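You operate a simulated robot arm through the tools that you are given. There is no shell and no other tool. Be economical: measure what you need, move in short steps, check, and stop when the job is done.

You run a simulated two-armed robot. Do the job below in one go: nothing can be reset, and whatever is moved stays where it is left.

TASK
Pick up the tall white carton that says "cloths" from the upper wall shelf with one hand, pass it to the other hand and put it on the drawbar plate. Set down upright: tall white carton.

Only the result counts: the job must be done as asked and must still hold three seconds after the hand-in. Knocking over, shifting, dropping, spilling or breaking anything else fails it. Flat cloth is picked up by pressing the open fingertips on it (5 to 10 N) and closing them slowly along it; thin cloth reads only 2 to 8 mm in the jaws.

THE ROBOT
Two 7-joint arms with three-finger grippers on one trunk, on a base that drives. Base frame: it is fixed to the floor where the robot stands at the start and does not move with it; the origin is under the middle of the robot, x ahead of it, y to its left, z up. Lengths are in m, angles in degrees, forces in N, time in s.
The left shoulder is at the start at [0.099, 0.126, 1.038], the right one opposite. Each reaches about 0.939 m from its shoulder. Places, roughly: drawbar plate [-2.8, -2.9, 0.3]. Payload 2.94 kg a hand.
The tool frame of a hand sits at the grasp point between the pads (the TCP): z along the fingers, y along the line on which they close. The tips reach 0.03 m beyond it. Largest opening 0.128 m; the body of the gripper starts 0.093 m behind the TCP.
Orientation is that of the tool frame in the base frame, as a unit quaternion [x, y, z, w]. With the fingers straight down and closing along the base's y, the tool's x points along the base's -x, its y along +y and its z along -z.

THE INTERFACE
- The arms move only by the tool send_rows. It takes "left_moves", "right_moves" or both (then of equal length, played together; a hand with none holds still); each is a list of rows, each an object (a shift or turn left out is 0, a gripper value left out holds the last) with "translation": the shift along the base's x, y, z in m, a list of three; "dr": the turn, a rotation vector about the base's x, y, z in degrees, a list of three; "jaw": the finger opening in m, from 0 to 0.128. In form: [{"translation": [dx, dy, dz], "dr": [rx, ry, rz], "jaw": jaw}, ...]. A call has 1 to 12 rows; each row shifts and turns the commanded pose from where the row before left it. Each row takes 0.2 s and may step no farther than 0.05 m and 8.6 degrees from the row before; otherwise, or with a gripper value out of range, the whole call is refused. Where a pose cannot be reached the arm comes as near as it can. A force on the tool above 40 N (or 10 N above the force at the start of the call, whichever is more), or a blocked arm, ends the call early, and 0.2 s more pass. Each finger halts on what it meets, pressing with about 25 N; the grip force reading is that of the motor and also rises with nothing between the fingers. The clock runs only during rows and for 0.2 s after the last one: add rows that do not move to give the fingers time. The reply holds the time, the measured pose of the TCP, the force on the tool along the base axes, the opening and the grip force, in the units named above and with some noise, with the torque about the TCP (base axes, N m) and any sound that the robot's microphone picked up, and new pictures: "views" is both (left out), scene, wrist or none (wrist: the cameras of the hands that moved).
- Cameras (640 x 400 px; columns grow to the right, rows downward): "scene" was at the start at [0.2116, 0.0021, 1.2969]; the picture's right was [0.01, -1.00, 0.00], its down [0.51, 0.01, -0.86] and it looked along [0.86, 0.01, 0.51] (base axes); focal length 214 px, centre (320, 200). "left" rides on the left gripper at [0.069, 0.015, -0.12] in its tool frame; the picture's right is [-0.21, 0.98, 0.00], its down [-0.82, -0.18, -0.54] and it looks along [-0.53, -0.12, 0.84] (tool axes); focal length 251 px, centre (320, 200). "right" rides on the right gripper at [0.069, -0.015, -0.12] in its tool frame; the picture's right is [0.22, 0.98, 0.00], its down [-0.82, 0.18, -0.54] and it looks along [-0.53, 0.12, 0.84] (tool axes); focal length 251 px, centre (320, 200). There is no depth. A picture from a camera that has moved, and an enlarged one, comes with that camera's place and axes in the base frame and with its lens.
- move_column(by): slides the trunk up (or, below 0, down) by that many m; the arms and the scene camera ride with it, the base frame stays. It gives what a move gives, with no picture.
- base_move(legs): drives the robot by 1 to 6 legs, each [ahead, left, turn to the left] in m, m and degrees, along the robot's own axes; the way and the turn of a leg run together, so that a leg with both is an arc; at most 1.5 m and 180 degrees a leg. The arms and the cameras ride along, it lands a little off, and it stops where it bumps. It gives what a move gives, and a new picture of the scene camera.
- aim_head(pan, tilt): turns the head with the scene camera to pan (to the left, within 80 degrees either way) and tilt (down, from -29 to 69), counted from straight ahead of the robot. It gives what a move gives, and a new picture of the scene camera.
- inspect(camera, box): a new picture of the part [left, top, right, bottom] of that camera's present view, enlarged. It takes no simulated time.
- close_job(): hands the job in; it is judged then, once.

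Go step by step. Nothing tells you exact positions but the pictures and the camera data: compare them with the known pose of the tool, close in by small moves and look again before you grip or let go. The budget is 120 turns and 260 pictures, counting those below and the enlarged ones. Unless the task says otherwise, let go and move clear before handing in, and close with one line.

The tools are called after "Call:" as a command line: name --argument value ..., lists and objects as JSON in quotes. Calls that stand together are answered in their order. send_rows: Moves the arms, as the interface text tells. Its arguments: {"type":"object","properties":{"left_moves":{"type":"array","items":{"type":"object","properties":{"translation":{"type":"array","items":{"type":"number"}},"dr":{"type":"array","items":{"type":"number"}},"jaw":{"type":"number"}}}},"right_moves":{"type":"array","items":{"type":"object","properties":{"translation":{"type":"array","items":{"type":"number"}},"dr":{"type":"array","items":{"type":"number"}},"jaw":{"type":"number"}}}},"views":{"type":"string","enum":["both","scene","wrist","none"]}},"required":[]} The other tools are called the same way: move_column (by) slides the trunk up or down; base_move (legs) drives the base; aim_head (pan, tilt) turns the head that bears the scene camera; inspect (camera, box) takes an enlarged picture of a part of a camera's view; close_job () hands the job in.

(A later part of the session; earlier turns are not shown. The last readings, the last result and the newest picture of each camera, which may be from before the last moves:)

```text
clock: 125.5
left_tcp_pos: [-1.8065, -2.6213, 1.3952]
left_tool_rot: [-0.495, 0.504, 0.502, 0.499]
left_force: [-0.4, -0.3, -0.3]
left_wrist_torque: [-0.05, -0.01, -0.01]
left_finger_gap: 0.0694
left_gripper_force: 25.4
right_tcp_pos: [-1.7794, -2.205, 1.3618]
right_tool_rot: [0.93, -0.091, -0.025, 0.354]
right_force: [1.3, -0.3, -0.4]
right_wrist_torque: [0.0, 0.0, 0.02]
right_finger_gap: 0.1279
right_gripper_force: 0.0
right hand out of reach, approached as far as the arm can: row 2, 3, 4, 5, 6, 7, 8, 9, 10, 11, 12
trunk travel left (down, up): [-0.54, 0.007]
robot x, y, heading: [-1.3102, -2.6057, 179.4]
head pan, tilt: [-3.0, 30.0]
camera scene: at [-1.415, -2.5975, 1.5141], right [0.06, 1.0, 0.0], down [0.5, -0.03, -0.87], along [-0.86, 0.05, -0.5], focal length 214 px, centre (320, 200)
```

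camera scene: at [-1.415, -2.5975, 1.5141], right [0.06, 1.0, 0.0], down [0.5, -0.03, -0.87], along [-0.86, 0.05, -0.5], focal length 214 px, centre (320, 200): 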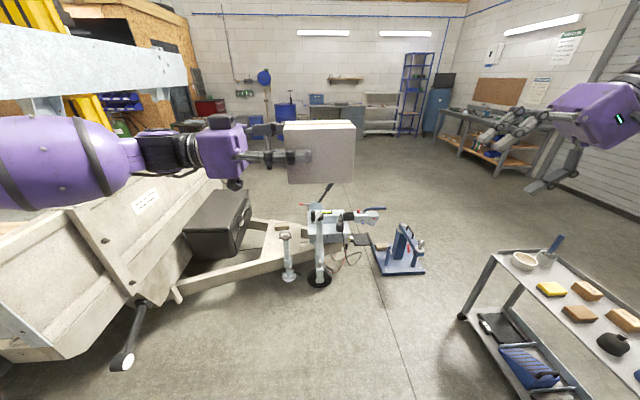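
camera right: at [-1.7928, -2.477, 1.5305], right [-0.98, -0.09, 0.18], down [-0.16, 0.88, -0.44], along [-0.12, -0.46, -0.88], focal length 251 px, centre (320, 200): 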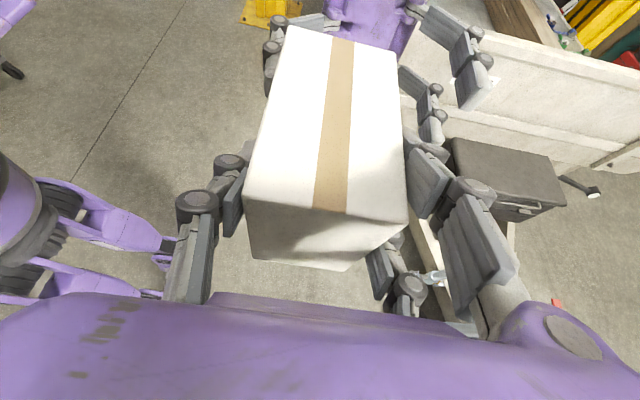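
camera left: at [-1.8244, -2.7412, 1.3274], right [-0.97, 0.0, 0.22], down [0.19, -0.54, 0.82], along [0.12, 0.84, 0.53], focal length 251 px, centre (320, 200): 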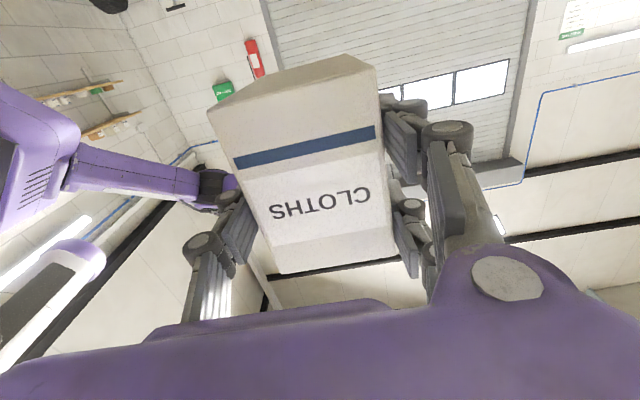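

The right hand ended tilted sideways but in the natural roll family. I'll straighten it to vertical and then pitch it 45° forward.

Call:
send_rows --right_moves '[{"translation": [0, -0.01, 0.01], "dr": [8.2, 0, 0]}, {"translation": [0, -0.01, 0.01], "dr": [8.2, 0, 0]}, {"translation": [0, -0.02, 0.01], "dr": [8.2, 0, 0]}, {"translation": [0, -0.02, 0.01], "dr": [8.2, 0, 0]}, {"translation": [0, -0.02, 0.01], "dr": [8.2, 0, 0]}, {"dr": [0, 7.5, 0]}, {"dr": [0, 7.5, 0]}, {"dr": [0, 7.5, 0]}, {"dr": [0, 7.5, 0]}, {"dr": [0, 7.5, 0]}, {"dr": [0, 7.5, 0]}, {}]' --views "scene"

```text
clock: 128.1
left_tcp_pos: [-1.8059, -2.6231, 1.395]
left_tool_rot: [-0.496, 0.502, 0.502, 0.499]
left_force: [0.2, 0.0, 1.1]
left_wrist_torque: [-0.02, 0.01, -0.03]
left_finger_gap: 0.0695
left_gripper_force: 25.4
right_tcp_pos: [-1.7794, -2.2056, 1.3609]
right_tool_rot: [0.85, 0.05, -0.38, 0.362]
right_force: [0.2, -1.1, -0.5]
right_wrist_torque: [0.01, 0.0, 0.02]
right_finger_gap: 0.128
right_gripper_force: 0.1
right hand out of reach, approached as far as the arm can: row 1, 2, 3, 4, 5
trunk travel left (down, up): [-0.54, 0.007]
robot x, y, heading: [-1.3098, -2.6062, 179.5]
head pan, tilt: [-3.0, 30.0]
camera scene: at [-1.415, -2.5984, 1.5142], right [0.06, 1.0, 0.0], down [0.5, -0.03, -0.87], along [-0.86, 0.05, -0.5], focal length 214 px, centre (320, 200)
```

scene: 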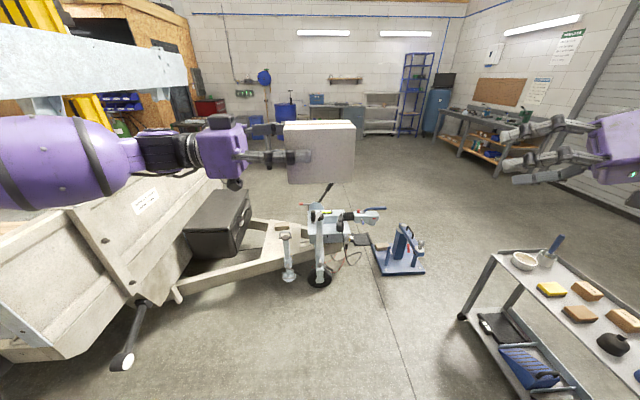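

It is now pointing forward-left with the natural roll. I'll rotate it straight toward the mirror image of the left hand's pose: pointing left, 45° down, camera below.

Call:
send_rows --right_moves '[{"translation": [-0.008, -0.017, 0.01], "dr": [3.27, 2.8, 7.2]}, {"translation": [-0.008, -0.017, 0.01], "dr": [3.27, 2.8, 7.2]}, {"translation": [-0.008, -0.017, 0.01], "dr": [3.27, 2.8, 7.2]}, {"translation": [-0.008, -0.017, 0.01], "dr": [3.27, 2.8, 7.2]}, {"translation": [-0.008, -0.017, 0.01], "dr": [3.27, 2.8, 7.2]}, {"translation": [-0.008, -0.017, 0.01], "dr": [3.27, 2.8, 7.2]}, {"translation": [-0.008, -0.017, 0.01], "dr": [3.27, 2.8, 7.2]}, {"translation": [-0.008, -0.017, 0.01], "dr": [3.27, 2.8, 7.2]}, {"translation": [-0.008, -0.017, 0.01], "dr": [3.27, 2.8, 7.2]}, {}, {}]' --views "scene"

```text
clock: 130.4
left_tcp_pos: [-1.806, -2.6221, 1.3971]
left_tool_rot: [-0.496, 0.503, 0.502, 0.5]
left_force: [0.6, 0.0, 0.1]
left_wrist_torque: [-0.07, 0.02, 0.02]
left_finger_gap: 0.0694
left_gripper_force: 25.2
right_tcp_pos: [-1.7909, -2.3291, 1.4281]
right_tool_rot: [0.648, 0.639, -0.3, 0.287]
right_force: [-0.5, -0.4, -0.3]
right_wrist_torque: [-0.03, 0.0, -0.05]
right_finger_gap: 0.1281
right_gripper_force: 0.1
right hand out of reach, approached as far as the arm can: row 8, 9
trunk travel left (down, up): [-0.54, 0.007]
robot x, y, heading: [-1.3078, -2.604, 179.5]
head pan, tilt: [-3.0, 30.0]
camera scene: at [-1.4145, -2.5979, 1.5142], right [0.06, 1.0, 0.0], down [0.5, -0.03, -0.87], along [-0.86, 0.05, -0.5], focal length 214 px, centre (320, 200)
```

scene: 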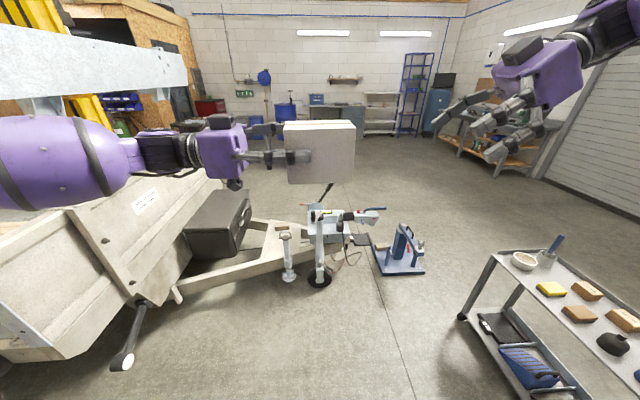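

The right hand now points left, 41° down, with the natural roll. Before taking the carton again I'll verify it can turn forward and go low enough.

Call:
send_rows --right_moves '[{"translation": [0, 0.0, -0.01], "dr": [0, 0, -8.2]}, {"translation": [0, 0, -0.01], "dr": [0, 0, -8.2]}, {"translation": [0, 0, -0.02], "dr": [0, 0, -8.2]}, {"translation": [0, 0, -0.02], "dr": [0, 0, -8.2]}, {"translation": [0, 0, -0.02], "dr": [0, 0, -8.2]}, {"translation": [0, 0, -0.02], "dr": [0, 0, -8.2]}, {"translation": [-0.005, 0, -0.02], "dr": [0, 0, -8.2]}, {"translation": [-0.005, 0, -0.02], "dr": [0, 0, -8.2]}, {"translation": [-0.005, 0, -0.02], "dr": [0, 0, -8.2]}, {"translation": [-0.005, 0, -0.02], "dr": [0, 0, -8.2]}, {"translation": [-0.005, 0, -0.02], "dr": [0, 0, -8.0]}, {}]' --views "none"

Call:
send_rows --right_moves '[{"translation": [0, 0, -0.04]}, {"translation": [0, 0, -0.04]}, {"translation": [0, 0, -0.04]}, {"translation": [0, 0, -0.04]}, {"translation": [0, 0, -0.04]}, {"translation": [0, 0, -0.04]}, {"translation": [0, 0, -0.04]}, {"translation": [-0.03, 0, -0.02]}, {"translation": [-0.03, 0, -0.02]}, {"translation": [-0.03, 0, -0.02]}, {"translation": [-0.03, 0, 0]}, {}]' --views "scene"

```text
clock: 133.1
left_tcp_pos: [-1.8053, -2.6215, 1.3963]
left_tool_rot: [-0.495, 0.504, 0.503, 0.499]
left_force: [0.1, -1.3, -0.4]
left_wrist_torque: [-0.05, 0.03, 0.0]
left_finger_gap: 0.0698
left_gripper_force: 25.1
right_tcp_pos: [-1.8153, -2.3306, 1.228]
right_tool_rot: [0.91, -0.008, -0.414, -0.01]
right_force: [-0.2, -0.4, 0.4]
right_wrist_torque: [-0.01, 0.0, 0.01]
right_finger_gap: 0.128
right_gripper_force: 0.0
trunk travel left (down, up): [-0.54, 0.007]
robot x, y, heading: [-1.3101, -2.6009, 179.7]
head pan, tilt: [-3.0, 30.0]
```

```text
clock: 135.7
left_tcp_pos: [-1.8063, -2.6218, 1.3963]
left_tool_rot: [-0.495, 0.503, 0.501, 0.5]
left_force: [0.2, -0.2, 0.4]
left_wrist_torque: [-0.02, -0.01, -0.03]
left_finger_gap: 0.0697
left_gripper_force: 25.2
right_tcp_pos: [-1.9262, -2.3133, 1.0685]
right_tool_rot: [0.91, -0.007, -0.414, -0.009]
right_force: [0.6, 0.0, 0.4]
right_wrist_torque: [-0.01, 0.01, 0.03]
right_finger_gap: 0.128
right_gripper_force: 0.0
right hand out of reach, approached as far as the arm can: row 4, 5, 6, 7, 8, 9, 10, 11
trunk travel left (down, up): [-0.54, 0.007]
robot x, y, heading: [-1.3088, -2.6068, 179.5]
head pan, tilt: [-3.0, 30.0]
camera scene: at [-1.4145, -2.598, 1.5142], right [0.06, 1.0, 0.0], down [0.5, -0.03, -0.87], along [-0.86, 0.05, -0.5], focal length 214 px, centre (320, 200)
```

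scene: 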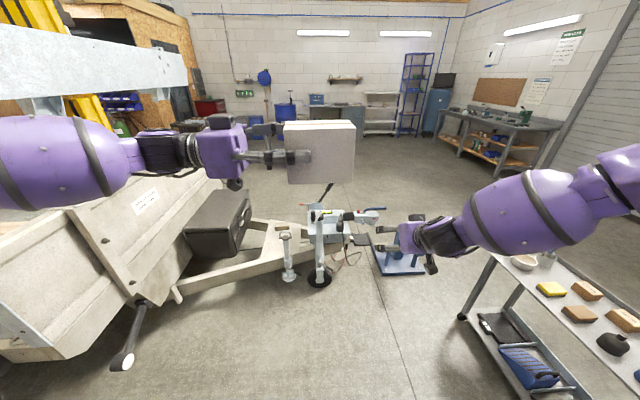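

The elbow-out posture bottoms out at about z 1.07. The left arm got lower when it came in from high and near the centre line, so I'll mirror that: raise the right hand high and level, come in to the centre, then descend. The left moves aside first.

Call:
send_rows --left_moves '[{"translation": [0, -0.04, 0.01]}, {"translation": [0, -0.04, 0.01]}, {"translation": [0, -0.04, 0.01]}, {"translation": [0, -0.04, 0.01]}, {"translation": [0, -0.015, 0.01]}, {}, {}, {}, {}, {}, {}, {}]' --right_moves '[{"translation": [0, 0, 0.045]}, {"translation": [0, 0, 0.045]}, {"translation": [0, 0, 0.045]}, {"translation": [0, 0, 0.045]}, {"translation": [0, 0, 0.045]}, {"translation": [0, 0, 0.045]}, {"translation": [0, 0, 0.045], "dr": [0, 7.5, 0]}, {"translation": [0, 0, 0.045], "dr": [0, 7.5, 0]}, {"translation": [0, -0.01, 0.045], "dr": [0, 7.5, 0]}, {"translation": [0, -0.01, 0.045], "dr": [0, 7.5, 0]}, {"translation": [0, -0.02, 0.045], "dr": [0, 7.5, 0]}, {"translation": [0, -0.02, 0.045], "dr": [0, 7.5, 0]}]' --views "none"

Call:
send_rows --right_moves '[{"translation": [0, -0.02, 0.02]}, {"translation": [0, -0.02, 0.02]}, {}, {"translation": [0.02, -0.02, -0.02]}, {"translation": [0.02, -0.02, -0.03]}, {"translation": [0.02, -0.02, -0.03]}, {"translation": [0.01, -0.02, -0.03]}, {"translation": [0.0, -0.02, -0.03]}, {"translation": [0, 0, -0.03]}, {}, {}]' --views "scene"

```text
clock: 138.2
left_tcp_pos: [-1.8062, -2.798, 1.4468]
left_tool_rot: [-0.495, 0.503, 0.502, 0.5]
left_force: [0.4, -0.2, -1.3]
left_wrist_torque: [-0.03, -0.02, -0.01]
left_finger_gap: 0.0692
left_gripper_force: 25.2
right_tcp_pos: [-1.924, -2.3743, 1.608]
right_tool_rot: [-0.682, 0.01, 0.732, 0.006]
right_force: [0.7, -0.4, 0.6]
right_wrist_torque: [-0.01, -0.01, -0.04]
right_finger_gap: 0.1281
right_gripper_force: 0.0
trunk travel left (down, up): [-0.54, 0.007]
robot x, y, heading: [-1.3091, -2.6044, 179.5]
head pan, tilt: [-3.0, 30.0]
```

```text
clock: 140.7
left_tcp_pos: [-1.807, -2.7972, 1.4463]
left_tool_rot: [-0.495, 0.503, 0.501, 0.5]
left_force: [0.1, -1.0, -1.9]
left_wrist_torque: [-0.08, -0.02, -0.03]
left_finger_gap: 0.0694
left_gripper_force: 24.8
right_tcp_pos: [-1.8562, -2.5134, 1.4739]
right_tool_rot: [-0.682, 0.01, 0.731, 0.006]
right_force: [0.5, -0.8, -0.9]
right_wrist_torque: [0.02, 0.01, -0.01]
right_finger_gap: 0.1278
right_gripper_force: 0.0
trunk travel left (down, up): [-0.54, 0.007]
robot x, y, heading: [-1.3094, -2.6066, 179.9]
head pan, tilt: [-3.0, 30.0]
camera scene: at [-1.4151, -2.5982, 1.5142], right [0.06, 1.0, 0.0], down [0.5, -0.03, -0.87], along [-0.86, 0.05, -0.5], focal length 214 px, centre (320, 200)
```

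scene: 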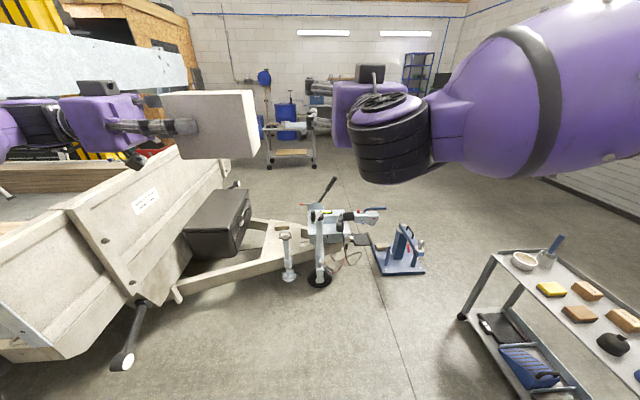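

No complaints on this path. Now straight down.

Call:
send_rows --right_moves '[{"translation": [0, -0.01, -0.04]}, {"translation": [0, -0.01, -0.04]}, {"translation": [0, -0.01, -0.04]}, {"translation": [0, -0.01, -0.04]}, {"translation": [0, -0.01, -0.04]}, {"translation": [0, -0.01, -0.04]}, {"translation": [0, 0, -0.04]}, {"translation": [0, 0, -0.04]}, {"translation": [0, 0, -0.04]}, {"translation": [0, 0, -0.04]}, {"translation": [0, 0, -0.04]}, {"translation": [0, 0, -0.04]}]' --views "scene"

```text
clock: 143.2
left_tcp_pos: [-1.8054, -2.7968, 1.4477]
left_tool_rot: [-0.495, 0.504, 0.501, 0.5]
left_force: [-1.0, 0.1, -0.8]
left_wrist_torque: [-0.03, -0.04, 0.0]
left_finger_gap: 0.0694
left_gripper_force: 25.2
right_tcp_pos: [-1.805, -2.4847, 1.4002]
right_tool_rot: [-0.685, 0.01, 0.729, 0.006]
right_force: [-0.1, 0.2, 1.4]
right_wrist_torque: [0.0, -0.01, -0.01]
right_finger_gap: 0.128
right_gripper_force: 0.1
right hand out of reach, approached as far as the arm can: row 1, 2, 3, 4, 5, 6, 7, 8, 9, 10, 11, 12
trunk travel left (down, up): [-0.54, 0.007]
robot x, y, heading: [-1.3092, -2.6007, 179.7]
head pan, tilt: [-3.0, 30.0]
camera scene: at [-1.4148, -2.5981, 1.5142], right [0.06, 1.0, 0.0], down [0.5, -0.03, -0.87], along [-0.86, 0.05, -0.5], focal length 214 px, centre (320, 200)
```

scene: 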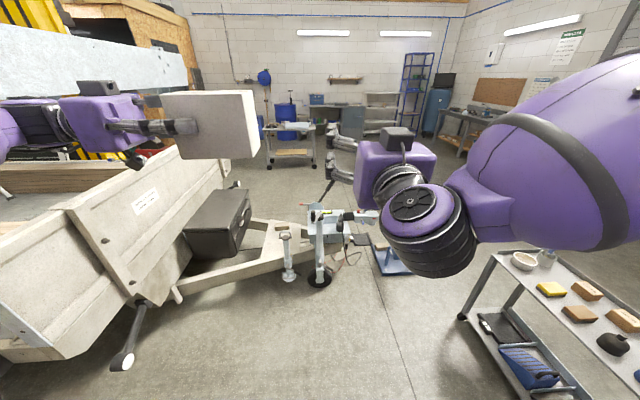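

It got stuck on a slightly different line from the one the left arm used. I'll return to the exact mirror point, level the hand, and try straight down again.

Call:
send_rows --right_moves '[{"translation": [-0.02, -0.005, 0.03], "dr": [0, -2, 0]}, {"translation": [-0.02, -0.015, 0.03], "dr": [0, -2, 0]}, {"translation": [-0.02, -0.02, 0.03]}, {"translation": [-0.02, -0.025, 0.015]}, {}, {}, {"translation": [0, 0, -0.025]}, {"translation": [0, 0, -0.025]}, {"translation": [0, 0, -0.025]}, {"translation": [0, 0, -0.025]}, {"translation": [0, 0, -0.025]}, {"translation": [0, 0, -0.025]}]' --views "scene"

```text
clock: 145.8
left_tcp_pos: [-1.8063, -2.797, 1.4474]
left_tool_rot: [-0.496, 0.503, 0.502, 0.5]
left_force: [0.0, -0.4, -2.0]
left_wrist_torque: [-0.1, 0.02, 0.03]
left_finger_gap: 0.0697
left_gripper_force: 25.2
right_tcp_pos: [-1.8454, -2.5056, 1.3969]
right_tool_rot: [0.713, -0.012, -0.701, -0.009]
right_force: [0.4, 0.7, 0.1]
right_wrist_torque: [0.01, 0.02, 0.02]
right_finger_gap: 0.1281
right_gripper_force: 0.0
right hand out of reach, approached as far as the arm can: row 3, 4, 8, 9, 10, 11, 12
trunk travel left (down, up): [-0.54, 0.007]
robot x, y, heading: [-1.3123, -2.604, 179.8]
head pan, tilt: [-3.0, 30.0]
camera scene: at [-1.4148, -2.598, 1.5142], right [0.06, 1.0, 0.0], down [0.5, -0.03, -0.87], along [-0.86, 0.05, -0.5], focal length 214 px, centre (320, 200)
```

scene: 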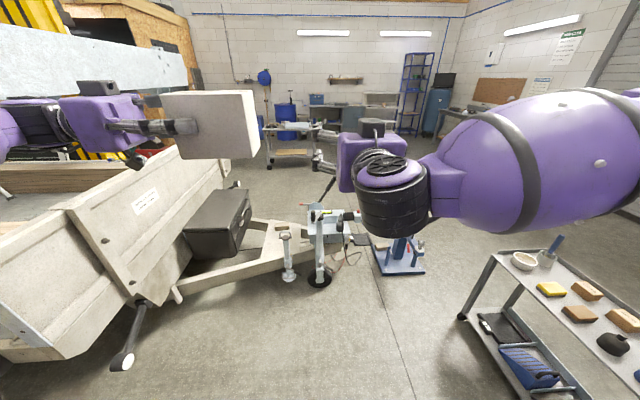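

This posture is stuck for another reason. I'll test the other promising option: the right hand pointing left but steeply down (60°), which would clear the coupling box, and see how low it can go.

Call:
send_rows --right_moves '[{"translation": [0.0, 0.02, 0], "dr": [0, -7.5, 0]}, {"translation": [0.01, 0.03, 0], "dr": [0, -7.5, 0]}, {"translation": [0.01, 0.03, 0], "dr": [0, -7.5, 0]}, {"translation": [0.01, 0.03, 0], "dr": [0, -7.5, 0]}, {"translation": [0.01, 0.03, 0], "dr": [0, -7.5, 0]}, {"translation": [0.01, 0.03, 0], "dr": [0, -7.5, 0]}, {"dr": [0, 0, 8.2]}, {"dr": [0, 0, 8.2]}, {"dr": [0, 0, 8.2]}, {"dr": [0, 0, 8.2]}, {"dr": [0, 0, 8.2]}, {"dr": [0, 0, 8.2]}]' --views "none"

Call:
send_rows --right_moves '[{"dr": [0, 0, 8.2]}, {"dr": [0, 0, 8.2]}, {"dr": [0, 0, 8.2]}, {"dr": [0, 0, 8.2]}, {"dr": [0, 0, 8.0]}, {"translation": [0, 0, -0.04]}, {"translation": [0, 0, -0.04]}, {"translation": [0, 0, -0.04]}, {"translation": [0, 0, -0.04]}, {"translation": [0, 0, -0.04]}, {"translation": [0, 0, -0.04]}, {"translation": [0, 0, -0.04]}]' --views "scene"

```text
clock: 148.7
left_tcp_pos: [-1.8084, -2.7934, 1.4453]
left_tool_rot: [-0.496, 0.503, 0.5, 0.5]
left_force: [-0.5, 0.6, -0.6]
left_wrist_torque: [-0.06, 0.02, -0.04]
left_finger_gap: 0.0697
left_gripper_force: 25.3
right_tcp_pos: [-1.7623, -2.4352, 1.4311]
right_tool_rot: [0.837, 0.358, -0.397, 0.115]
right_force: [-0.2, 0.2, -0.4]
right_wrist_torque: [-0.08, 0.01, 0.03]
right_finger_gap: 0.1281
right_gripper_force: 0.0
right hand out of reach, approached as far as the arm can: row 10, 11, 12
trunk travel left (down, up): [-0.54, 0.007]
robot x, y, heading: [-1.3123, -2.6052, 179.4]
head pan, tilt: [-3.0, 30.0]
stopped in row 12 (right hand): the arm was blocked; the commanded pose is now the measured one
```

```text
clock: 151.2
left_tcp_pos: [-1.8079, -2.7964, 1.4459]
left_tool_rot: [-0.495, 0.504, 0.501, 0.5]
left_force: [-0.6, 0.8, -2.1]
left_wrist_torque: [-0.06, -0.03, 0.01]
left_finger_gap: 0.0698
left_gripper_force: 24.9
right_tcp_pos: [-1.601, -2.6518, 1.1489]
right_tool_rot: [0.66, 0.627, -0.333, 0.246]
right_force: [-0.1, -0.2, -0.2]
right_wrist_torque: [-0.01, 0.0, 0.01]
right_finger_gap: 0.1282
right_gripper_force: 0.1
right hand out of reach, approached as far as the arm can: row 1, 2, 3, 4, 5, 6, 10, 11, 12
trunk travel left (down, up): [-0.54, 0.007]
robot x, y, heading: [-1.3088, -2.6047, 179.7]
head pan, tilt: [-3.0, 30.0]
camera scene: at [-1.4154, -2.5974, 1.5141], right [0.06, 1.0, 0.0], down [0.5, -0.03, -0.87], along [-0.86, 0.05, -0.5], focal length 214 px, centre (320, 200)
```

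scene: 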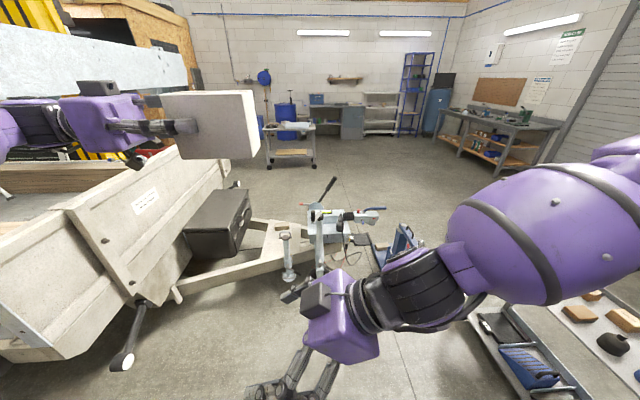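

The limits make sense now: with the hand pointing forward, the wrist was too close to the shoulder, not too far. Low poses should work if the hand is well extended. I'll test that with the empty right hand: bring it out, turn forward, extend and descend.

Call:
send_rows --right_moves '[{"translation": [-0.01, 0.03, 0.035]}, {"translation": [-0.01, 0.03, 0.035]}, {"translation": [-0.01, 0.03, 0.035]}, {"translation": [-0.02, 0.035, 0.025]}, {"translation": [-0.02, 0.035, 0.02]}, {"translation": [-0.02, 0.035, 0.02]}, {"translation": [-0.02, 0.035, 0.02], "dr": [0, 0, -4]}, {"translation": [-0.02, 0.03, 0.02], "dr": [0, 0, -8.2]}, {"translation": [-0.02, 0.03, 0], "dr": [0, 0, -8.2]}, {"translation": [-0.02, 0.02, 0], "dr": [0, 0, -8.2]}, {"translation": [-0.02, 0.0, 0], "dr": [0, 0, -8.2]}, {"translation": [-0.02, 0, 0], "dr": [0, 0, -8.2]}]' --views "none"

Call:
send_rows --right_moves '[{"translation": [-0.02, 0, 0], "dr": [0, 0, -8.2]}, {"translation": [-0.02, 0, 0], "dr": [0, 0, -8.2]}, {"translation": [-0.02, 0, 0], "dr": [0, 0, -8.2]}, {"translation": [-0.03, 0, 0], "dr": [0, 0, -8.2]}, {"translation": [-0.04, 0, 0], "dr": [0, 0, -8]}, {"translation": [-0.04, 0, 0]}, {"translation": [-0.04, 0, 0]}, {"translation": [-0.04, 0, 0]}, {}]' --views "scene"

```text
clock: 153.8
left_tcp_pos: [-1.8065, -2.7969, 1.447]
left_tool_rot: [-0.496, 0.503, 0.501, 0.5]
left_force: [0.1, 0.5, -1.3]
left_wrist_torque: [-0.03, 0.0, -0.04]
left_finger_gap: 0.0694
left_gripper_force: 25.1
right_tcp_pos: [-1.8136, -2.3351, 1.3426]
right_tool_rot: [0.846, 0.328, -0.407, 0.106]
right_force: [-1.1, -0.8, 0.6]
right_wrist_torque: [0.0, -0.01, -0.01]
right_finger_gap: 0.1277
right_gripper_force: 0.0
right hand out of reach, approached as far as the arm can: row 12
trunk travel left (down, up): [-0.54, 0.007]
robot x, y, heading: [-1.3138, -2.6067, 179.7]
head pan, tilt: [-3.0, 30.0]
```

```text
clock: 155.8
left_tcp_pos: [-1.8046, -2.7975, 1.4474]
left_tool_rot: [-0.495, 0.504, 0.503, 0.499]
left_force: [-0.1, 0.0, -1.1]
left_wrist_torque: [-0.07, 0.0, 0.04]
left_finger_gap: 0.0696
left_gripper_force: 25.1
right_tcp_pos: [-2.0453, -2.3029, 1.3001]
right_tool_rot: [0.91, 0.011, -0.411, -0.048]
right_force: [-0.2, -0.4, 0.3]
right_wrist_torque: [0.04, 0.02, 0.0]
right_finger_gap: 0.1279
right_gripper_force: 0.0
right hand out of reach, approached as far as the arm can: row 1, 2, 3, 8
trunk travel left (down, up): [-0.54, 0.007]
robot x, y, heading: [-1.3148, -2.6044, 179.7]
head pan, tilt: [-3.0, 30.0]
camera scene: at [-1.4125, -2.5987, 1.5145], right [0.06, 1.0, 0.0], down [0.5, -0.03, -0.87], along [-0.87, 0.05, -0.5], focal length 214 px, centre (320, 200)
```

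scene: 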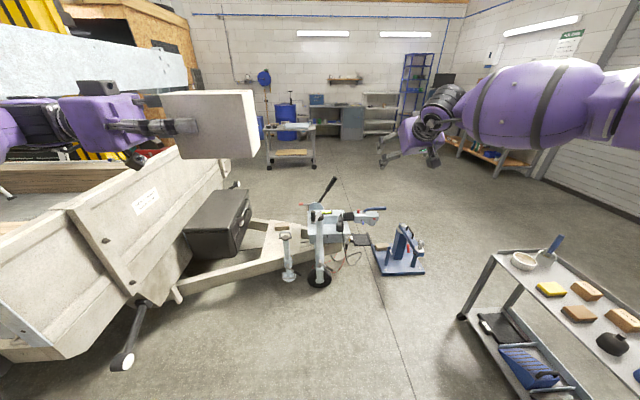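

Extended to 0.73 ahead at z 1.30. Now descend from here.

Call:
send_rows --right_moves '[{"translation": [0, 0, -0.04]}, {"translation": [0, 0, -0.04]}, {"translation": [0, 0, -0.04]}, {"translation": [0, 0, -0.04]}, {"translation": [0, 0, -0.04]}, {"translation": [0, 0, -0.04]}, {"translation": [0, 0, -0.04]}, {"translation": [0, 0, -0.04]}, {"translation": [0, 0, -0.04]}, {"translation": [0, 0, -0.04]}, {}]' --views "scene"

```text
clock: 158.2
left_tcp_pos: [-1.8055, -2.7977, 1.4478]
left_tool_rot: [-0.496, 0.503, 0.502, 0.499]
left_force: [0.4, 0.4, -1.4]
left_wrist_torque: [-0.07, 0.0, 0.01]
left_finger_gap: 0.0694
left_gripper_force: 25.2
right_tcp_pos: [-1.9322, -2.2537, 1.0493]
right_tool_rot: [0.911, 0.011, -0.41, -0.046]
right_force: [0.3, -0.4, 0.2]
right_wrist_torque: [0.01, 0.02, -0.01]
right_finger_gap: 0.128
right_gripper_force: 0.0
right hand out of reach, approached as far as the arm can: row 1, 2, 3, 4, 5, 6, 7, 8, 9, 10
trunk travel left (down, up): [-0.54, 0.007]
robot x, y, heading: [-1.3088, -2.6077, 179.5]
head pan, tilt: [-3.0, 30.0]
camera scene: at [-1.4147, -2.5981, 1.5142], right [0.06, 1.0, 0.0], down [0.5, -0.03, -0.87], along [-0.86, 0.05, -0.5], focal length 214 px, centre (320, 200)
```

scene: 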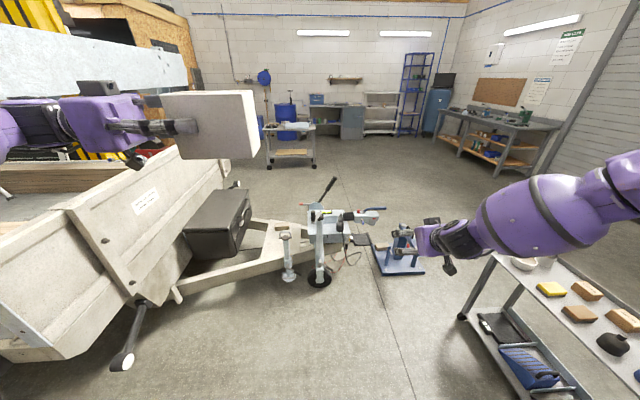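

It slides back as it goes down, so the elbow posture is the problem. I'll return the right hand to its original fingers-down pose to reset the elbow, then repeat exactly (mirrored) the path by which the left arm got low.

Call:
send_rows --right_moves '[{"translation": [0.019, -0.0136, 0.039]}, {"translation": [0.019, -0.0136, 0.039]}, {"translation": [0.019, -0.0136, 0.039]}, {"translation": [0.019, -0.0136, 0.039]}, {"translation": [0.019, -0.0136, 0.039], "dr": [0, -7.6, 0]}, {"translation": [0.019, -0.0136, 0.039], "dr": [0, -7.6, 0]}, {"translation": [0.019, -0.0136, 0.039], "dr": [0, -7.6, 0]}, {"translation": [0.019, -0.0136, 0.039], "dr": [0, -7.6, 0]}, {"translation": [0.019, -0.0136, 0.039], "dr": [0, -7.6, 0]}, {"translation": [0.019, -0.0136, 0.039], "dr": [0, -7.6, 0]}, {}, {}]' --views "scene"

```text
clock: 160.8
left_tcp_pos: [-1.8056, -2.7977, 1.4477]
left_tool_rot: [-0.495, 0.503, 0.502, 0.499]
left_force: [-0.5, 0.1, -1.0]
left_wrist_torque: [-0.07, 0.02, 0.03]
left_finger_gap: 0.0695
left_gripper_force: 25.2
right_tcp_pos: [-1.7413, -2.3886, 1.4404]
right_tool_rot: [0.999, 0.029, -0.024, -0.039]
right_force: [0.0, 0.2, -0.8]
right_wrist_torque: [-0.03, 0.03, 0.0]
right_finger_gap: 0.1282
right_gripper_force: 0.2
trunk travel left (down, up): [-0.54, 0.007]
robot x, y, heading: [-1.312, -2.6048, 179.6]
head pan, tilt: [-3.0, 30.0]
camera scene: at [-1.4144, -2.5981, 1.5142], right [0.06, 1.0, 0.0], down [0.5, -0.03, -0.87], along [-0.86, 0.05, -0.5], focal length 214 px, centre (320, 200)
```

scene: 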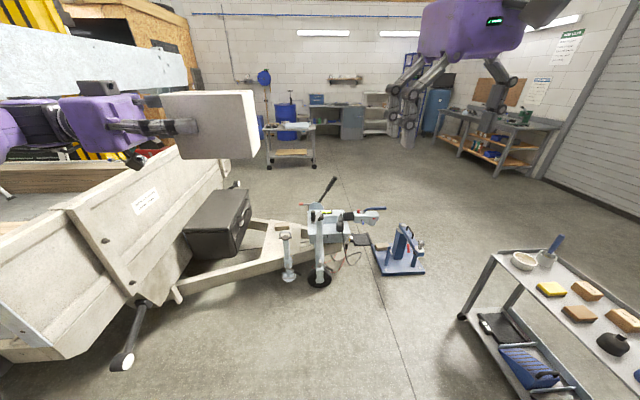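

The right hand is back at its original fingers-down pose without complaint. I'll test how low it goes fingers-down from here.

Call:
send_rows --right_moves '[{"translation": [0, 0, -0.04]}, {"translation": [0, 0, -0.04]}, {"translation": [0, 0, -0.04]}, {"translation": [0, 0, -0.04]}, {"translation": [0, 0, -0.04]}, {"translation": [0, 0, -0.04]}, {"translation": [0, 0, -0.04]}, {"translation": [0, 0, -0.04]}, {"translation": [0, 0, -0.04]}, {"translation": [0, 0, -0.04]}, {"translation": [0, 0, -0.04]}, {"translation": [0, 0, -0.04]}]' --views "scene"

```text
clock: 163.4
left_tcp_pos: [-1.8059, -2.7967, 1.4478]
left_tool_rot: [-0.495, 0.504, 0.502, 0.499]
left_force: [0.1, -0.5, -1.2]
left_wrist_torque: [-0.09, -0.01, 0.0]
left_finger_gap: 0.0694
left_gripper_force: 24.7
right_tcp_pos: [-1.7172, -2.3553, 0.9955]
right_tool_rot: [0.999, 0.029, -0.026, -0.037]
right_force: [-0.4, 0.2, -0.3]
right_wrist_torque: [-0.05, -0.01, 0.01]
right_finger_gap: 0.1281
right_gripper_force: 0.1
right hand out of reach, approached as far as the arm can: row 11, 12
trunk travel left (down, up): [-0.54, 0.007]
robot x, y, heading: [-1.3111, -2.6025, 179.5]
head pan, tilt: [-3.0, 30.0]
camera scene: at [-1.4148, -2.5976, 1.5142], right [0.06, 1.0, 0.0], down [0.5, -0.03, -0.87], along [-0.86, 0.05, -0.5], focal length 214 px, centre (320, 200)
```

scene: 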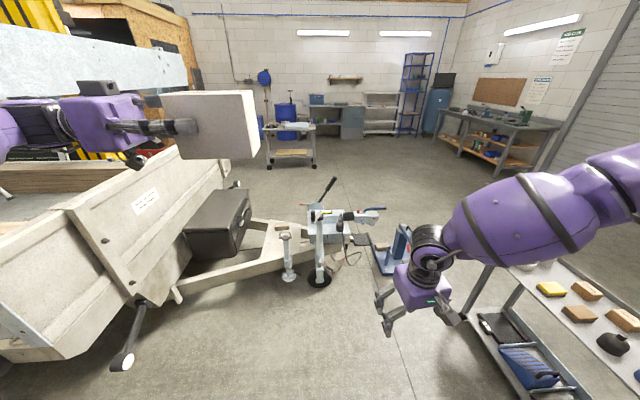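

Fingers-down it reaches z≈1.0 here; I need about 0.07 more. I'll probe whether it goes lower nearer the centre line and further ahead.

Call:
send_rows --right_moves '[{"translation": [-0.02, -0.03, 0.02]}, {"translation": [-0.02, -0.03, 0.02]}, {"translation": [-0.02, -0.03, 0]}, {"translation": [-0.02, -0.03, 0]}, {"translation": [-0.02, -0.03, 0]}, {"translation": [0, -0.03, 0]}, {"translation": [0, 0, -0.03]}, {"translation": [0, 0, -0.03]}, {"translation": [0, 0, -0.03]}, {"translation": [0, 0, -0.03]}, {"translation": [0, 0, -0.03]}, {}]' --views "scene"

```text
clock: 166.1
left_tcp_pos: [-1.8064, -2.7973, 1.4467]
left_tool_rot: [-0.494, 0.504, 0.501, 0.5]
left_force: [0.0, -0.4, -0.9]
left_wrist_torque: [-0.07, 0.0, 0.02]
left_finger_gap: 0.0694
left_gripper_force: 25.2
right_tcp_pos: [-1.7051, -2.3748, 1.0053]
right_tool_rot: [0.999, 0.029, -0.025, -0.037]
right_force: [0.7, 0.7, 0.7]
right_wrist_torque: [-0.02, 0.0, 0.0]
right_finger_gap: 0.128
right_gripper_force: 0.1
right hand out of reach, approached as far as the arm can: row 1, 2, 3, 4, 5, 6, 7, 8, 9, 10, 11
trunk travel left (down, up): [-0.54, 0.007]
robot x, y, heading: [-1.3114, -2.6046, 179.9]
head pan, tilt: [-3.0, 30.0]
camera scene: at [-1.4148, -2.5984, 1.5142], right [0.06, 1.0, 0.0], down [0.5, -0.03, -0.87], along [-0.86, 0.05, -0.5], focal length 214 px, centre (320, 200)
```

scene: 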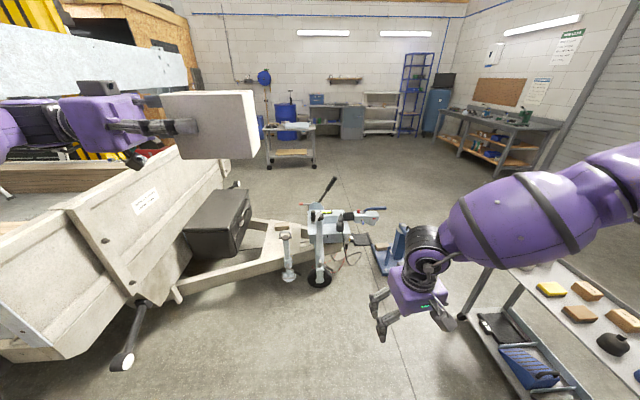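

I'll repeat the left arm's whole path mirrored, including the full extension that let its elbow reposition.

Call:
send_rows --right_moves '[{"translation": [-0.003, 0, 0.043]}, {"translation": [-0.003, 0, 0.043]}, {"translation": [-0.003, 0, 0.043]}, {"translation": [-0.003, 0, 0.043]}, {"translation": [-0.003, 0, 0.043]}, {"translation": [-0.003, 0, 0.043]}, {"translation": [-0.003, 0, 0.043]}, {"translation": [-0.003, 0, 0.043]}, {"translation": [-0.003, 0, 0.043]}, {"translation": [-0.003, 0, 0.043]}, {}]' --views "none"

Call:
send_rows --right_moves '[{"translation": [0, 0, 0.03], "dr": [0, 8.5, 0]}, {"translation": [0, 0, 0.03], "dr": [0, 8.5, 0]}, {"translation": [-0.01, 0, 0.03], "dr": [0, 8.5, 0]}, {"translation": [-0.01, 0, 0.03], "dr": [0, 8.5, 0]}, {"translation": [-0.01, 0, 0.03], "dr": [0, 8.5, 0]}, {"translation": [-0.01, 0, 0.03], "dr": [0, 8.5, 0]}, {"translation": [-0.01, 0, 0.03], "dr": [0, 8.5, 0]}, {"translation": [-0.02, -0.015, 0], "dr": [0, 7.3, 0]}, {"translation": [-0.02, -0.015, -0.01], "dr": [0, 7.3, 0]}, {"translation": [-0.02, -0.015, -0.01], "dr": [0, 7.3, 0]}, {"translation": [-0.02, 0, -0.005], "dr": [0, 7.3, 0]}, {}]' --views "none"

Call:
send_rows --right_moves '[{"translation": [-0.03, 0, 0]}, {"translation": [-0.03, 0, 0]}, {"translation": [-0.03, 0, 0]}, {"translation": [-0.03, 0, 0]}, {"translation": [-0.03, 0, 0]}, {"translation": [-0.03, 0, 0]}, {"translation": [0, 0, 0.03]}, {"translation": [0, 0, 0.03]}, {"translation": [0.03, 0, 0]}, {"translation": [0.03, 0, 0]}, {"translation": [0.03, 0, 0]}, {}]' --views "scene"

```text
clock: 168.4
left_tcp_pos: [-1.8049, -2.7966, 1.4465]
left_tool_rot: [-0.495, 0.503, 0.502, 0.499]
left_force: [-0.6, -0.8, -1.1]
left_wrist_torque: [-0.03, -0.02, 0.0]
left_finger_gap: 0.0695
left_gripper_force: 25.1
right_tcp_pos: [-1.736, -2.3748, 1.435]
right_tool_rot: [0.999, 0.029, -0.023, -0.039]
right_force: [0.0, 0.1, -0.5]
right_wrist_torque: [0.0, -0.03, -0.02]
right_finger_gap: 0.1282
right_gripper_force: 0.2
trunk travel left (down, up): [-0.54, 0.007]
robot x, y, heading: [-1.3094, -2.6053, 179.7]
head pan, tilt: [-3.0, 30.0]
```

```text
clock: 171.1
left_tcp_pos: [-1.8056, -2.7969, 1.4479]
left_tool_rot: [-0.494, 0.504, 0.502, 0.5]
left_force: [-0.1, -0.2, -1.8]
left_wrist_torque: [-0.06, 0.0, 0.01]
left_finger_gap: 0.0695
left_gripper_force: 25.1
right_tcp_pos: [-1.8663, -2.42, 1.6216]
right_tool_rot: [-0.696, 0.006, 0.716, 0.047]
right_force: [0.1, -0.2, -0.5]
right_wrist_torque: [0.03, -0.01, -0.03]
right_finger_gap: 0.128
right_gripper_force: 0.0
trunk travel left (down, up): [-0.54, 0.007]
robot x, y, heading: [-1.3118, -2.603, 179.7]
head pan, tilt: [-3.0, 30.0]
```

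```text
clock: 173.7
left_tcp_pos: [-1.8072, -2.7966, 1.4455]
left_tool_rot: [-0.495, 0.504, 0.501, 0.5]
left_force: [-0.5, 0.3, -1.4]
left_wrist_torque: [-0.06, 0.01, -0.02]
left_finger_gap: 0.0696
left_gripper_force: 24.6
right_tcp_pos: [-1.922, -2.383, 1.6644]
right_tool_rot: [-0.697, 0.006, 0.715, 0.047]
right_force: [0.0, -1.2, -0.2]
right_wrist_torque: [0.0, 0.01, -0.04]
right_finger_gap: 0.1279
right_gripper_force: 0.0
right hand out of reach, approached as far as the arm can: row 5, 6, 8
trunk travel left (down, up): [-0.54, 0.007]
robot x, y, heading: [-1.3097, -2.6089, 179.6]
head pan, tilt: [-3.0, 30.0]
camera scene: at [-1.4155, -2.5981, 1.5141], right [0.06, 1.0, 0.0], down [0.5, -0.03, -0.87], along [-0.86, 0.05, -0.5], focal length 214 px, centre (320, 200)
```

scene: 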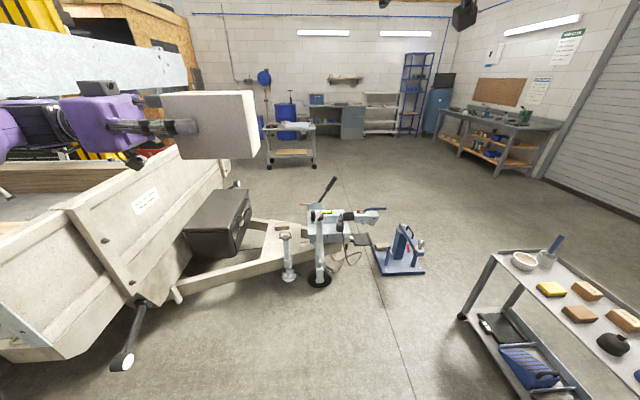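

The right elbow took a different posture, so mirroring doesn't work. Geometry suggests that with the hand further out to the right the forearm can slope down. I'll go back to fingers-down, move outward and probe low there.

Call:
send_rows --right_moves '[{"translation": [0.016, 0.01, -0.02], "dr": [0, -8.5, 0]}, {"translation": [0.016, 0.01, -0.02], "dr": [0, -8.5, 0]}, {"translation": [0.016, 0.01, -0.02], "dr": [0, -8.5, 0]}, {"translation": [0.016, 0.01, -0.02], "dr": [0, -8.5, 0]}, {"translation": [0.016, 0.01, -0.02], "dr": [0, -8.5, 0]}, {"translation": [0.016, 0.01, -0.02], "dr": [0, -8.5, 0]}, {"translation": [0.016, 0.02, -0.02], "dr": [0, -8.5, 0]}, {"translation": [0.016, 0.02, -0.02], "dr": [0, -8.5, 0]}, {"translation": [0.016, 0.02, -0.02], "dr": [0, -8.5, 0]}, {"translation": [0.016, 0.02, -0.02], "dr": [0, -8.5, 0]}, {"translation": [0.016, 0.02, -0.02], "dr": [0, -6, 0]}, {}]' --views "none"

Call:
send_rows --right_moves '[{"translation": [0, 0.02, -0.04]}, {"translation": [0, 0.02, -0.04]}, {"translation": [0, 0.02, -0.04]}, {"translation": [0, 0.02, -0.04]}, {"translation": [0, 0, -0.045]}, {"translation": [0, 0, -0.045]}, {"translation": [0, 0, -0.045]}, {"translation": [0, 0, -0.045]}, {"translation": [0, 0, -0.045]}, {"translation": [0, 0, -0.045]}, {"translation": [0, 0, -0.045]}, {"translation": [0, 0, -0.045]}]' --views "scene"

```text
clock: 176.2
left_tcp_pos: [-1.8056, -2.7974, 1.4468]
left_tool_rot: [-0.495, 0.504, 0.501, 0.5]
left_force: [-0.4, -0.7, -1.0]
left_wrist_torque: [-0.09, -0.01, 0.01]
left_finger_gap: 0.0694
left_gripper_force: 24.3
right_tcp_pos: [-1.7452, -2.2205, 1.4478]
right_tool_rot: [0.999, 0.03, -0.003, -0.039]
right_force: [-0.3, 0.2, 0.0]
right_wrist_torque: [0.04, 0.02, 0.0]
right_finger_gap: 0.128
right_gripper_force: 0.1
trunk travel left (down, up): [-0.54, 0.007]
robot x, y, heading: [-1.3095, -2.6038, 179.7]
head pan, tilt: [-3.0, 30.0]
```

```text
clock: 178.8
left_tcp_pos: [-1.8078, -2.7961, 1.4455]
left_tool_rot: [-0.495, 0.503, 0.502, 0.5]
left_force: [-0.4, 0.4, -0.9]
left_wrist_torque: [-0.06, -0.01, -0.02]
left_finger_gap: 0.0695
left_gripper_force: 24.9
right_tcp_pos: [-1.7385, -2.1434, 0.9385]
right_tool_rot: [0.999, 0.028, -0.006, -0.038]
right_force: [0.7, 0.2, -0.5]
right_wrist_torque: [-0.03, -0.04, 0.01]
right_finger_gap: 0.128
right_gripper_force: 0.1
right hand out of reach, approached as far as the arm can: row 12
trunk travel left (down, up): [-0.54, 0.007]
robot x, y, heading: [-1.3105, -2.6049, 179.8]
head pan, tilt: [-3.0, 30.0]
camera scene: at [-1.4156, -2.5986, 1.5141], right [0.06, 1.0, 0.0], down [0.5, -0.03, -0.87], along [-0.86, 0.05, -0.5], focal length 214 px, centre (320, 200)
```

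scene: 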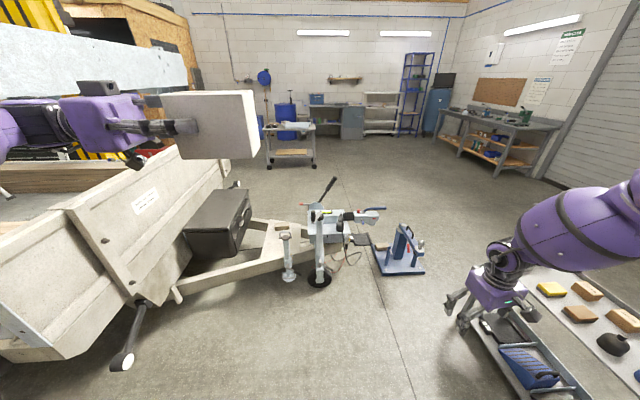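

Out at 0.46 to the right, fingers-down, it reaches z 0.94, which is z≈0.40 with the trunk fully lowered. That is almost enough for a top grip on the plate. I'll probe a bit further forward and down.

Call:
send_rows --right_moves '[{"translation": [-0.02, 0.01, 0]}, {"translation": [-0.02, 0.01, 0]}, {"translation": [-0.02, 0.01, 0]}, {"translation": [-0.02, 0.01, 0]}, {"translation": [0, 0.01, -0.02]}, {"translation": [0, 0.01, -0.02]}, {"translation": [0, 0, -0.02]}, {"translation": [0, 0, -0.02]}, {}]' --views "none"

```text
clock: 180.8
left_tcp_pos: [-1.8055, -2.7972, 1.4458]
left_tool_rot: [-0.496, 0.503, 0.501, 0.5]
left_force: [0.8, -0.5, -1.2]
left_wrist_torque: [-0.07, 0.0, 0.01]
left_finger_gap: 0.0695
left_gripper_force: 25.0
right_tcp_pos: [-1.7388, -2.1366, 0.9389]
right_tool_rot: [0.999, 0.028, -0.005, -0.038]
right_force: [-0.6, -0.3, -0.1]
right_wrist_torque: [0.03, -0.02, -0.01]
right_finger_gap: 0.1281
right_gripper_force: 0.1
right hand out of reach, approached as far as the arm can: row 1, 2, 3, 4, 5, 6, 7, 8
trunk travel left (down, up): [-0.54, 0.007]
robot x, y, heading: [-1.3098, -2.6075, 179.6]
head pan, tilt: [-3.0, 30.0]
```

It is at a joint limit there. I'll check whether a different yaw frees it to go lower.

Call:
send_rows --right_moves '[{"dr": [0, 0, -8]}, {"dr": [0, 0, -8]}, {"dr": [0, 0, -8]}, {"dr": [0, 0, -8]}, {"translation": [0, 0, -0.02]}, {"translation": [0, 0, -0.02]}, {"translation": [0, 0, -0.02]}, {"translation": [0, 0, -0.02]}, {}]' --views "none"

Call:
send_rows --right_moves '[{"translation": [0, 0, 0.02], "dr": [0, 0, 8]}, {"translation": [0, 0, 0.02], "dr": [0, 0, 8]}, {"dr": [0, 0, 8]}, {"dr": [0, 0, 8]}, {"dr": [0, 0, 8]}, {"dr": [0, 0, 8]}, {"dr": [0, 0, 8]}, {"dr": [0, 0, 8]}, {"translation": [0, 0, -0.03]}, {"translation": [0, 0, -0.03]}, {"translation": [0, 0, -0.03]}, {"translation": [0, 0, -0.03]}]' --views "scene"

```text
clock: 182.8
left_tcp_pos: [-1.8054, -2.7975, 1.4465]
left_tool_rot: [-0.496, 0.503, 0.502, 0.5]
left_force: [0.0, -0.1, -1.6]
left_wrist_torque: [-0.03, -0.01, -0.04]
left_finger_gap: 0.0695
left_gripper_force: 25.2
right_tcp_pos: [-1.7033, -2.138, 0.9246]
right_tool_rot: [0.968, -0.247, 0.005, -0.038]
right_force: [0.2, 0.4, 0.4]
right_wrist_torque: [-0.01, 0.03, -0.03]
right_finger_gap: 0.1279
right_gripper_force: 0.0
right hand out of reach, approached as far as the arm can: row 2, 5, 6, 7, 8
trunk travel left (down, up): [-0.54, 0.007]
robot x, y, heading: [-1.3097, -2.6056, 179.8]
head pan, tilt: [-3.0, 30.0]
```

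```text
clock: 185.4
left_tcp_pos: [-1.8069, -2.797, 1.4466]
left_tool_rot: [-0.495, 0.503, 0.502, 0.5]
left_force: [0.6, 0.3, -1.6]
left_wrist_torque: [-0.09, -0.02, -0.03]
left_finger_gap: 0.0696
left_gripper_force: 25.6
right_tcp_pos: [-1.657, -2.1763, 0.8984]
right_tool_rot: [0.952, 0.304, -0.015, -0.036]
right_force: [-1.0, 0.4, -0.5]
right_wrist_torque: [0.03, 0.0, 0.0]
right_finger_gap: 0.1279
right_gripper_force: 0.0
right hand out of reach, approached as far as the arm can: row 7, 8, 10, 11, 12
trunk travel left (down, up): [-0.54, 0.007]
robot x, y, heading: [-1.3111, -2.6046, 179.7]
head pan, tilt: [-3.0, 30.0]
camera scene: at [-1.4155, -2.5983, 1.5141], right [0.06, 1.0, 0.0], down [0.5, -0.03, -0.87], along [-0.86, 0.05, -0.5], focal length 214 px, centre (320, 200)
```

scene: 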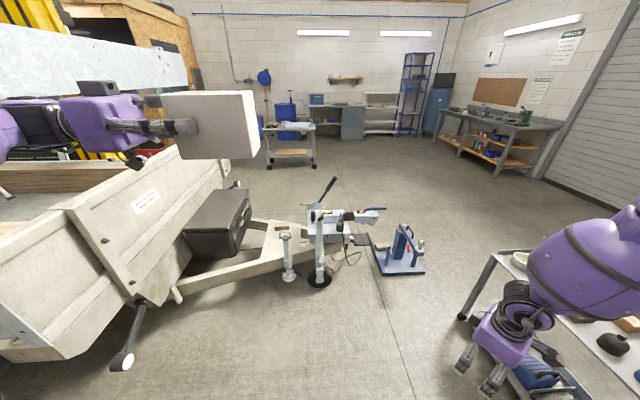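

With yaw turned +35° it reaches z 0.898 (0.36 with the trunk down), at about 0.35 ahead and 0.43 right. That is low enough for a top grip, and approaching from the +x/+y side with heading about 249° keeps clear of the trailer. So the right hand will re-take the carton from above: I'll raise it and yaw it to −90°, and bring the carton over to the right.

Call:
send_rows --right_moves '[{"translation": [-0.007, -0.008, 0.04], "dr": [0, 0, -8.3]}, {"translation": [-0.007, -0.008, 0.04], "dr": [0, 0, -8.3]}, {"translation": [-0.007, -0.008, 0.04], "dr": [0, 0, -8.3]}, {"translation": [-0.007, -0.008, 0.04], "dr": [0, 0, -8.3]}, {"translation": [-0.007, -0.008, 0.04], "dr": [0, 0, -8.3]}, {"translation": [-0.007, -0.008, 0.04], "dr": [0, 0, -8.3]}, {"translation": [-0.007, -0.008, 0.04], "dr": [0, 0, -8.3]}, {"translation": [-0.007, -0.008, 0.04], "dr": [0, 0, -8.3]}, {"translation": [-0.007, -0.008, 0.04], "dr": [0, 0, -8.3]}, {"translation": [-0.007, -0.008, 0.04], "dr": [0, 0, -8.3]}, {"translation": [-0.007, -0.008, 0.04], "dr": [0, 0, -8.3]}, {"translation": [-0.007, -0.008, 0.04], "dr": [0, 0, -8.3]}]' --views "none"

Call:
send_rows --left_moves '[{"translation": [0.0025, 0.036, -0.025]}, {"translation": [0.0025, 0.036, -0.025]}, {"translation": [0.0025, 0.036, -0.025]}, {"translation": [0.0025, 0.036, -0.025]}, {"translation": [0.0025, 0.036, -0.025]}, {"translation": [0.0025, 0.036, -0.025]}, {"translation": [0.0025, 0.036, -0.025]}, {"translation": [0.0025, 0.036, -0.025]}, {"translation": [0.0025, 0.036, -0.025]}, {}, {}]' --right_moves '[{"dr": [0, 0, -8.3]}, {"dr": [0, 0, -8.3]}, {"dr": [0, 0, -8.3]}, {}, {}, {}, {}, {}, {}, {}, {}]' --views "both"

```text
clock: 188.1
left_tcp_pos: [-1.8054, -2.799, 1.4466]
left_tool_rot: [-0.495, 0.503, 0.502, 0.5]
left_force: [0.0, -0.5, -1.0]
left_wrist_torque: [-0.07, 0.01, -0.01]
left_finger_gap: 0.0695
left_gripper_force: 24.6
right_tcp_pos: [-1.7383, -2.2763, 1.3764]
right_tool_rot: [0.846, -0.532, 0.017, -0.036]
right_force: [0.8, -0.1, -1.2]
right_wrist_torque: [0.0, 0.02, -0.05]
right_finger_gap: 0.1279
right_gripper_force: 0.2
trunk travel left (down, up): [-0.54, 0.007]
robot x, y, heading: [-1.3136, -2.6079, 179.9]
head pan, tilt: [-3.0, 30.0]
```

```text
clock: 190.4
left_tcp_pos: [-1.7824, -2.4712, 1.2218]
left_tool_rot: [-0.494, 0.504, 0.502, 0.5]
left_force: [1.0, 0.1, -1.5]
left_wrist_torque: [-0.07, -0.01, -0.03]
left_finger_gap: 0.0692
left_gripper_force: 24.6
right_tcp_pos: [-1.74, -2.2737, 1.3772]
right_tool_rot: [0.712, -0.701, 0.025, -0.029]
right_force: [0.3, -0.1, -0.4]
right_wrist_torque: [0.02, -0.02, -0.01]
right_finger_gap: 0.1282
right_gripper_force: 0.0
trunk travel left (down, up): [-0.54, 0.007]
robot x, y, heading: [-1.3132, -2.6068, 179.6]
head pan, tilt: [-3.0, 30.0]
camera scene: at [-1.4147, -2.5981, 1.5142], right [0.06, 1.0, 0.0], down [0.5, -0.03, -0.87], along [-0.86, 0.05, -0.5], focal length 214 px, centre (320, 200)
camera right: at [-1.7327, -2.3439, 1.4975], right [-0.97, -0.23, -0.08], down [-0.23, 0.81, 0.53], along [-0.06, 0.53, -0.84], focal length 251 px, centre (320, 200)
camera left: at [-1.8002, -2.5907, 1.1537], right [-0.97, 0.01, 0.22], down [0.19, -0.54, 0.82], along [0.13, 0.84, 0.53], focal length 251 px, centre (320, 200)
```

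scene: 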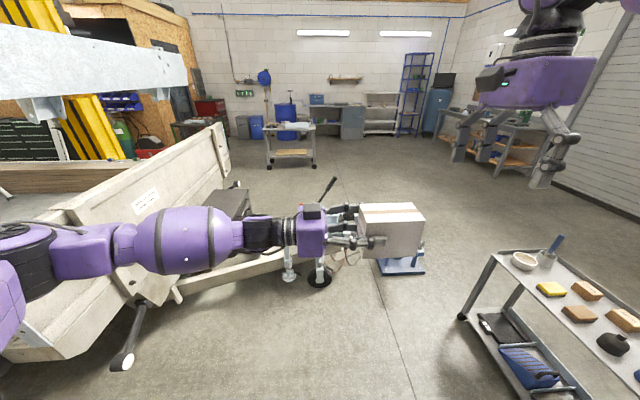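
right: 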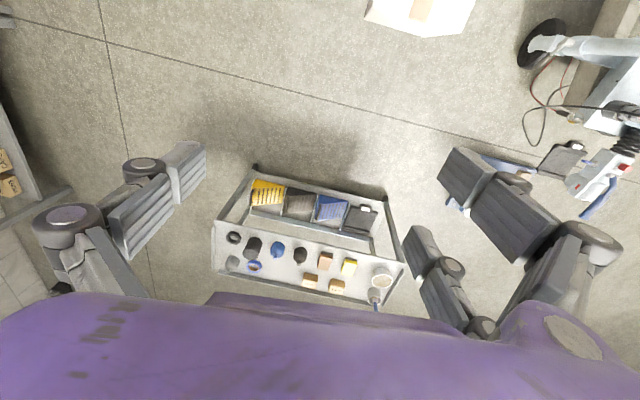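
left: 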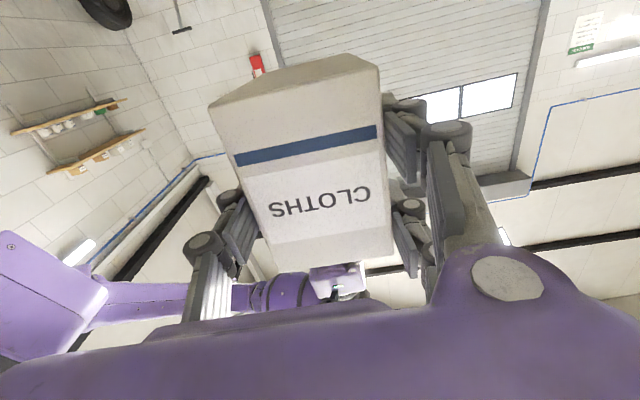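

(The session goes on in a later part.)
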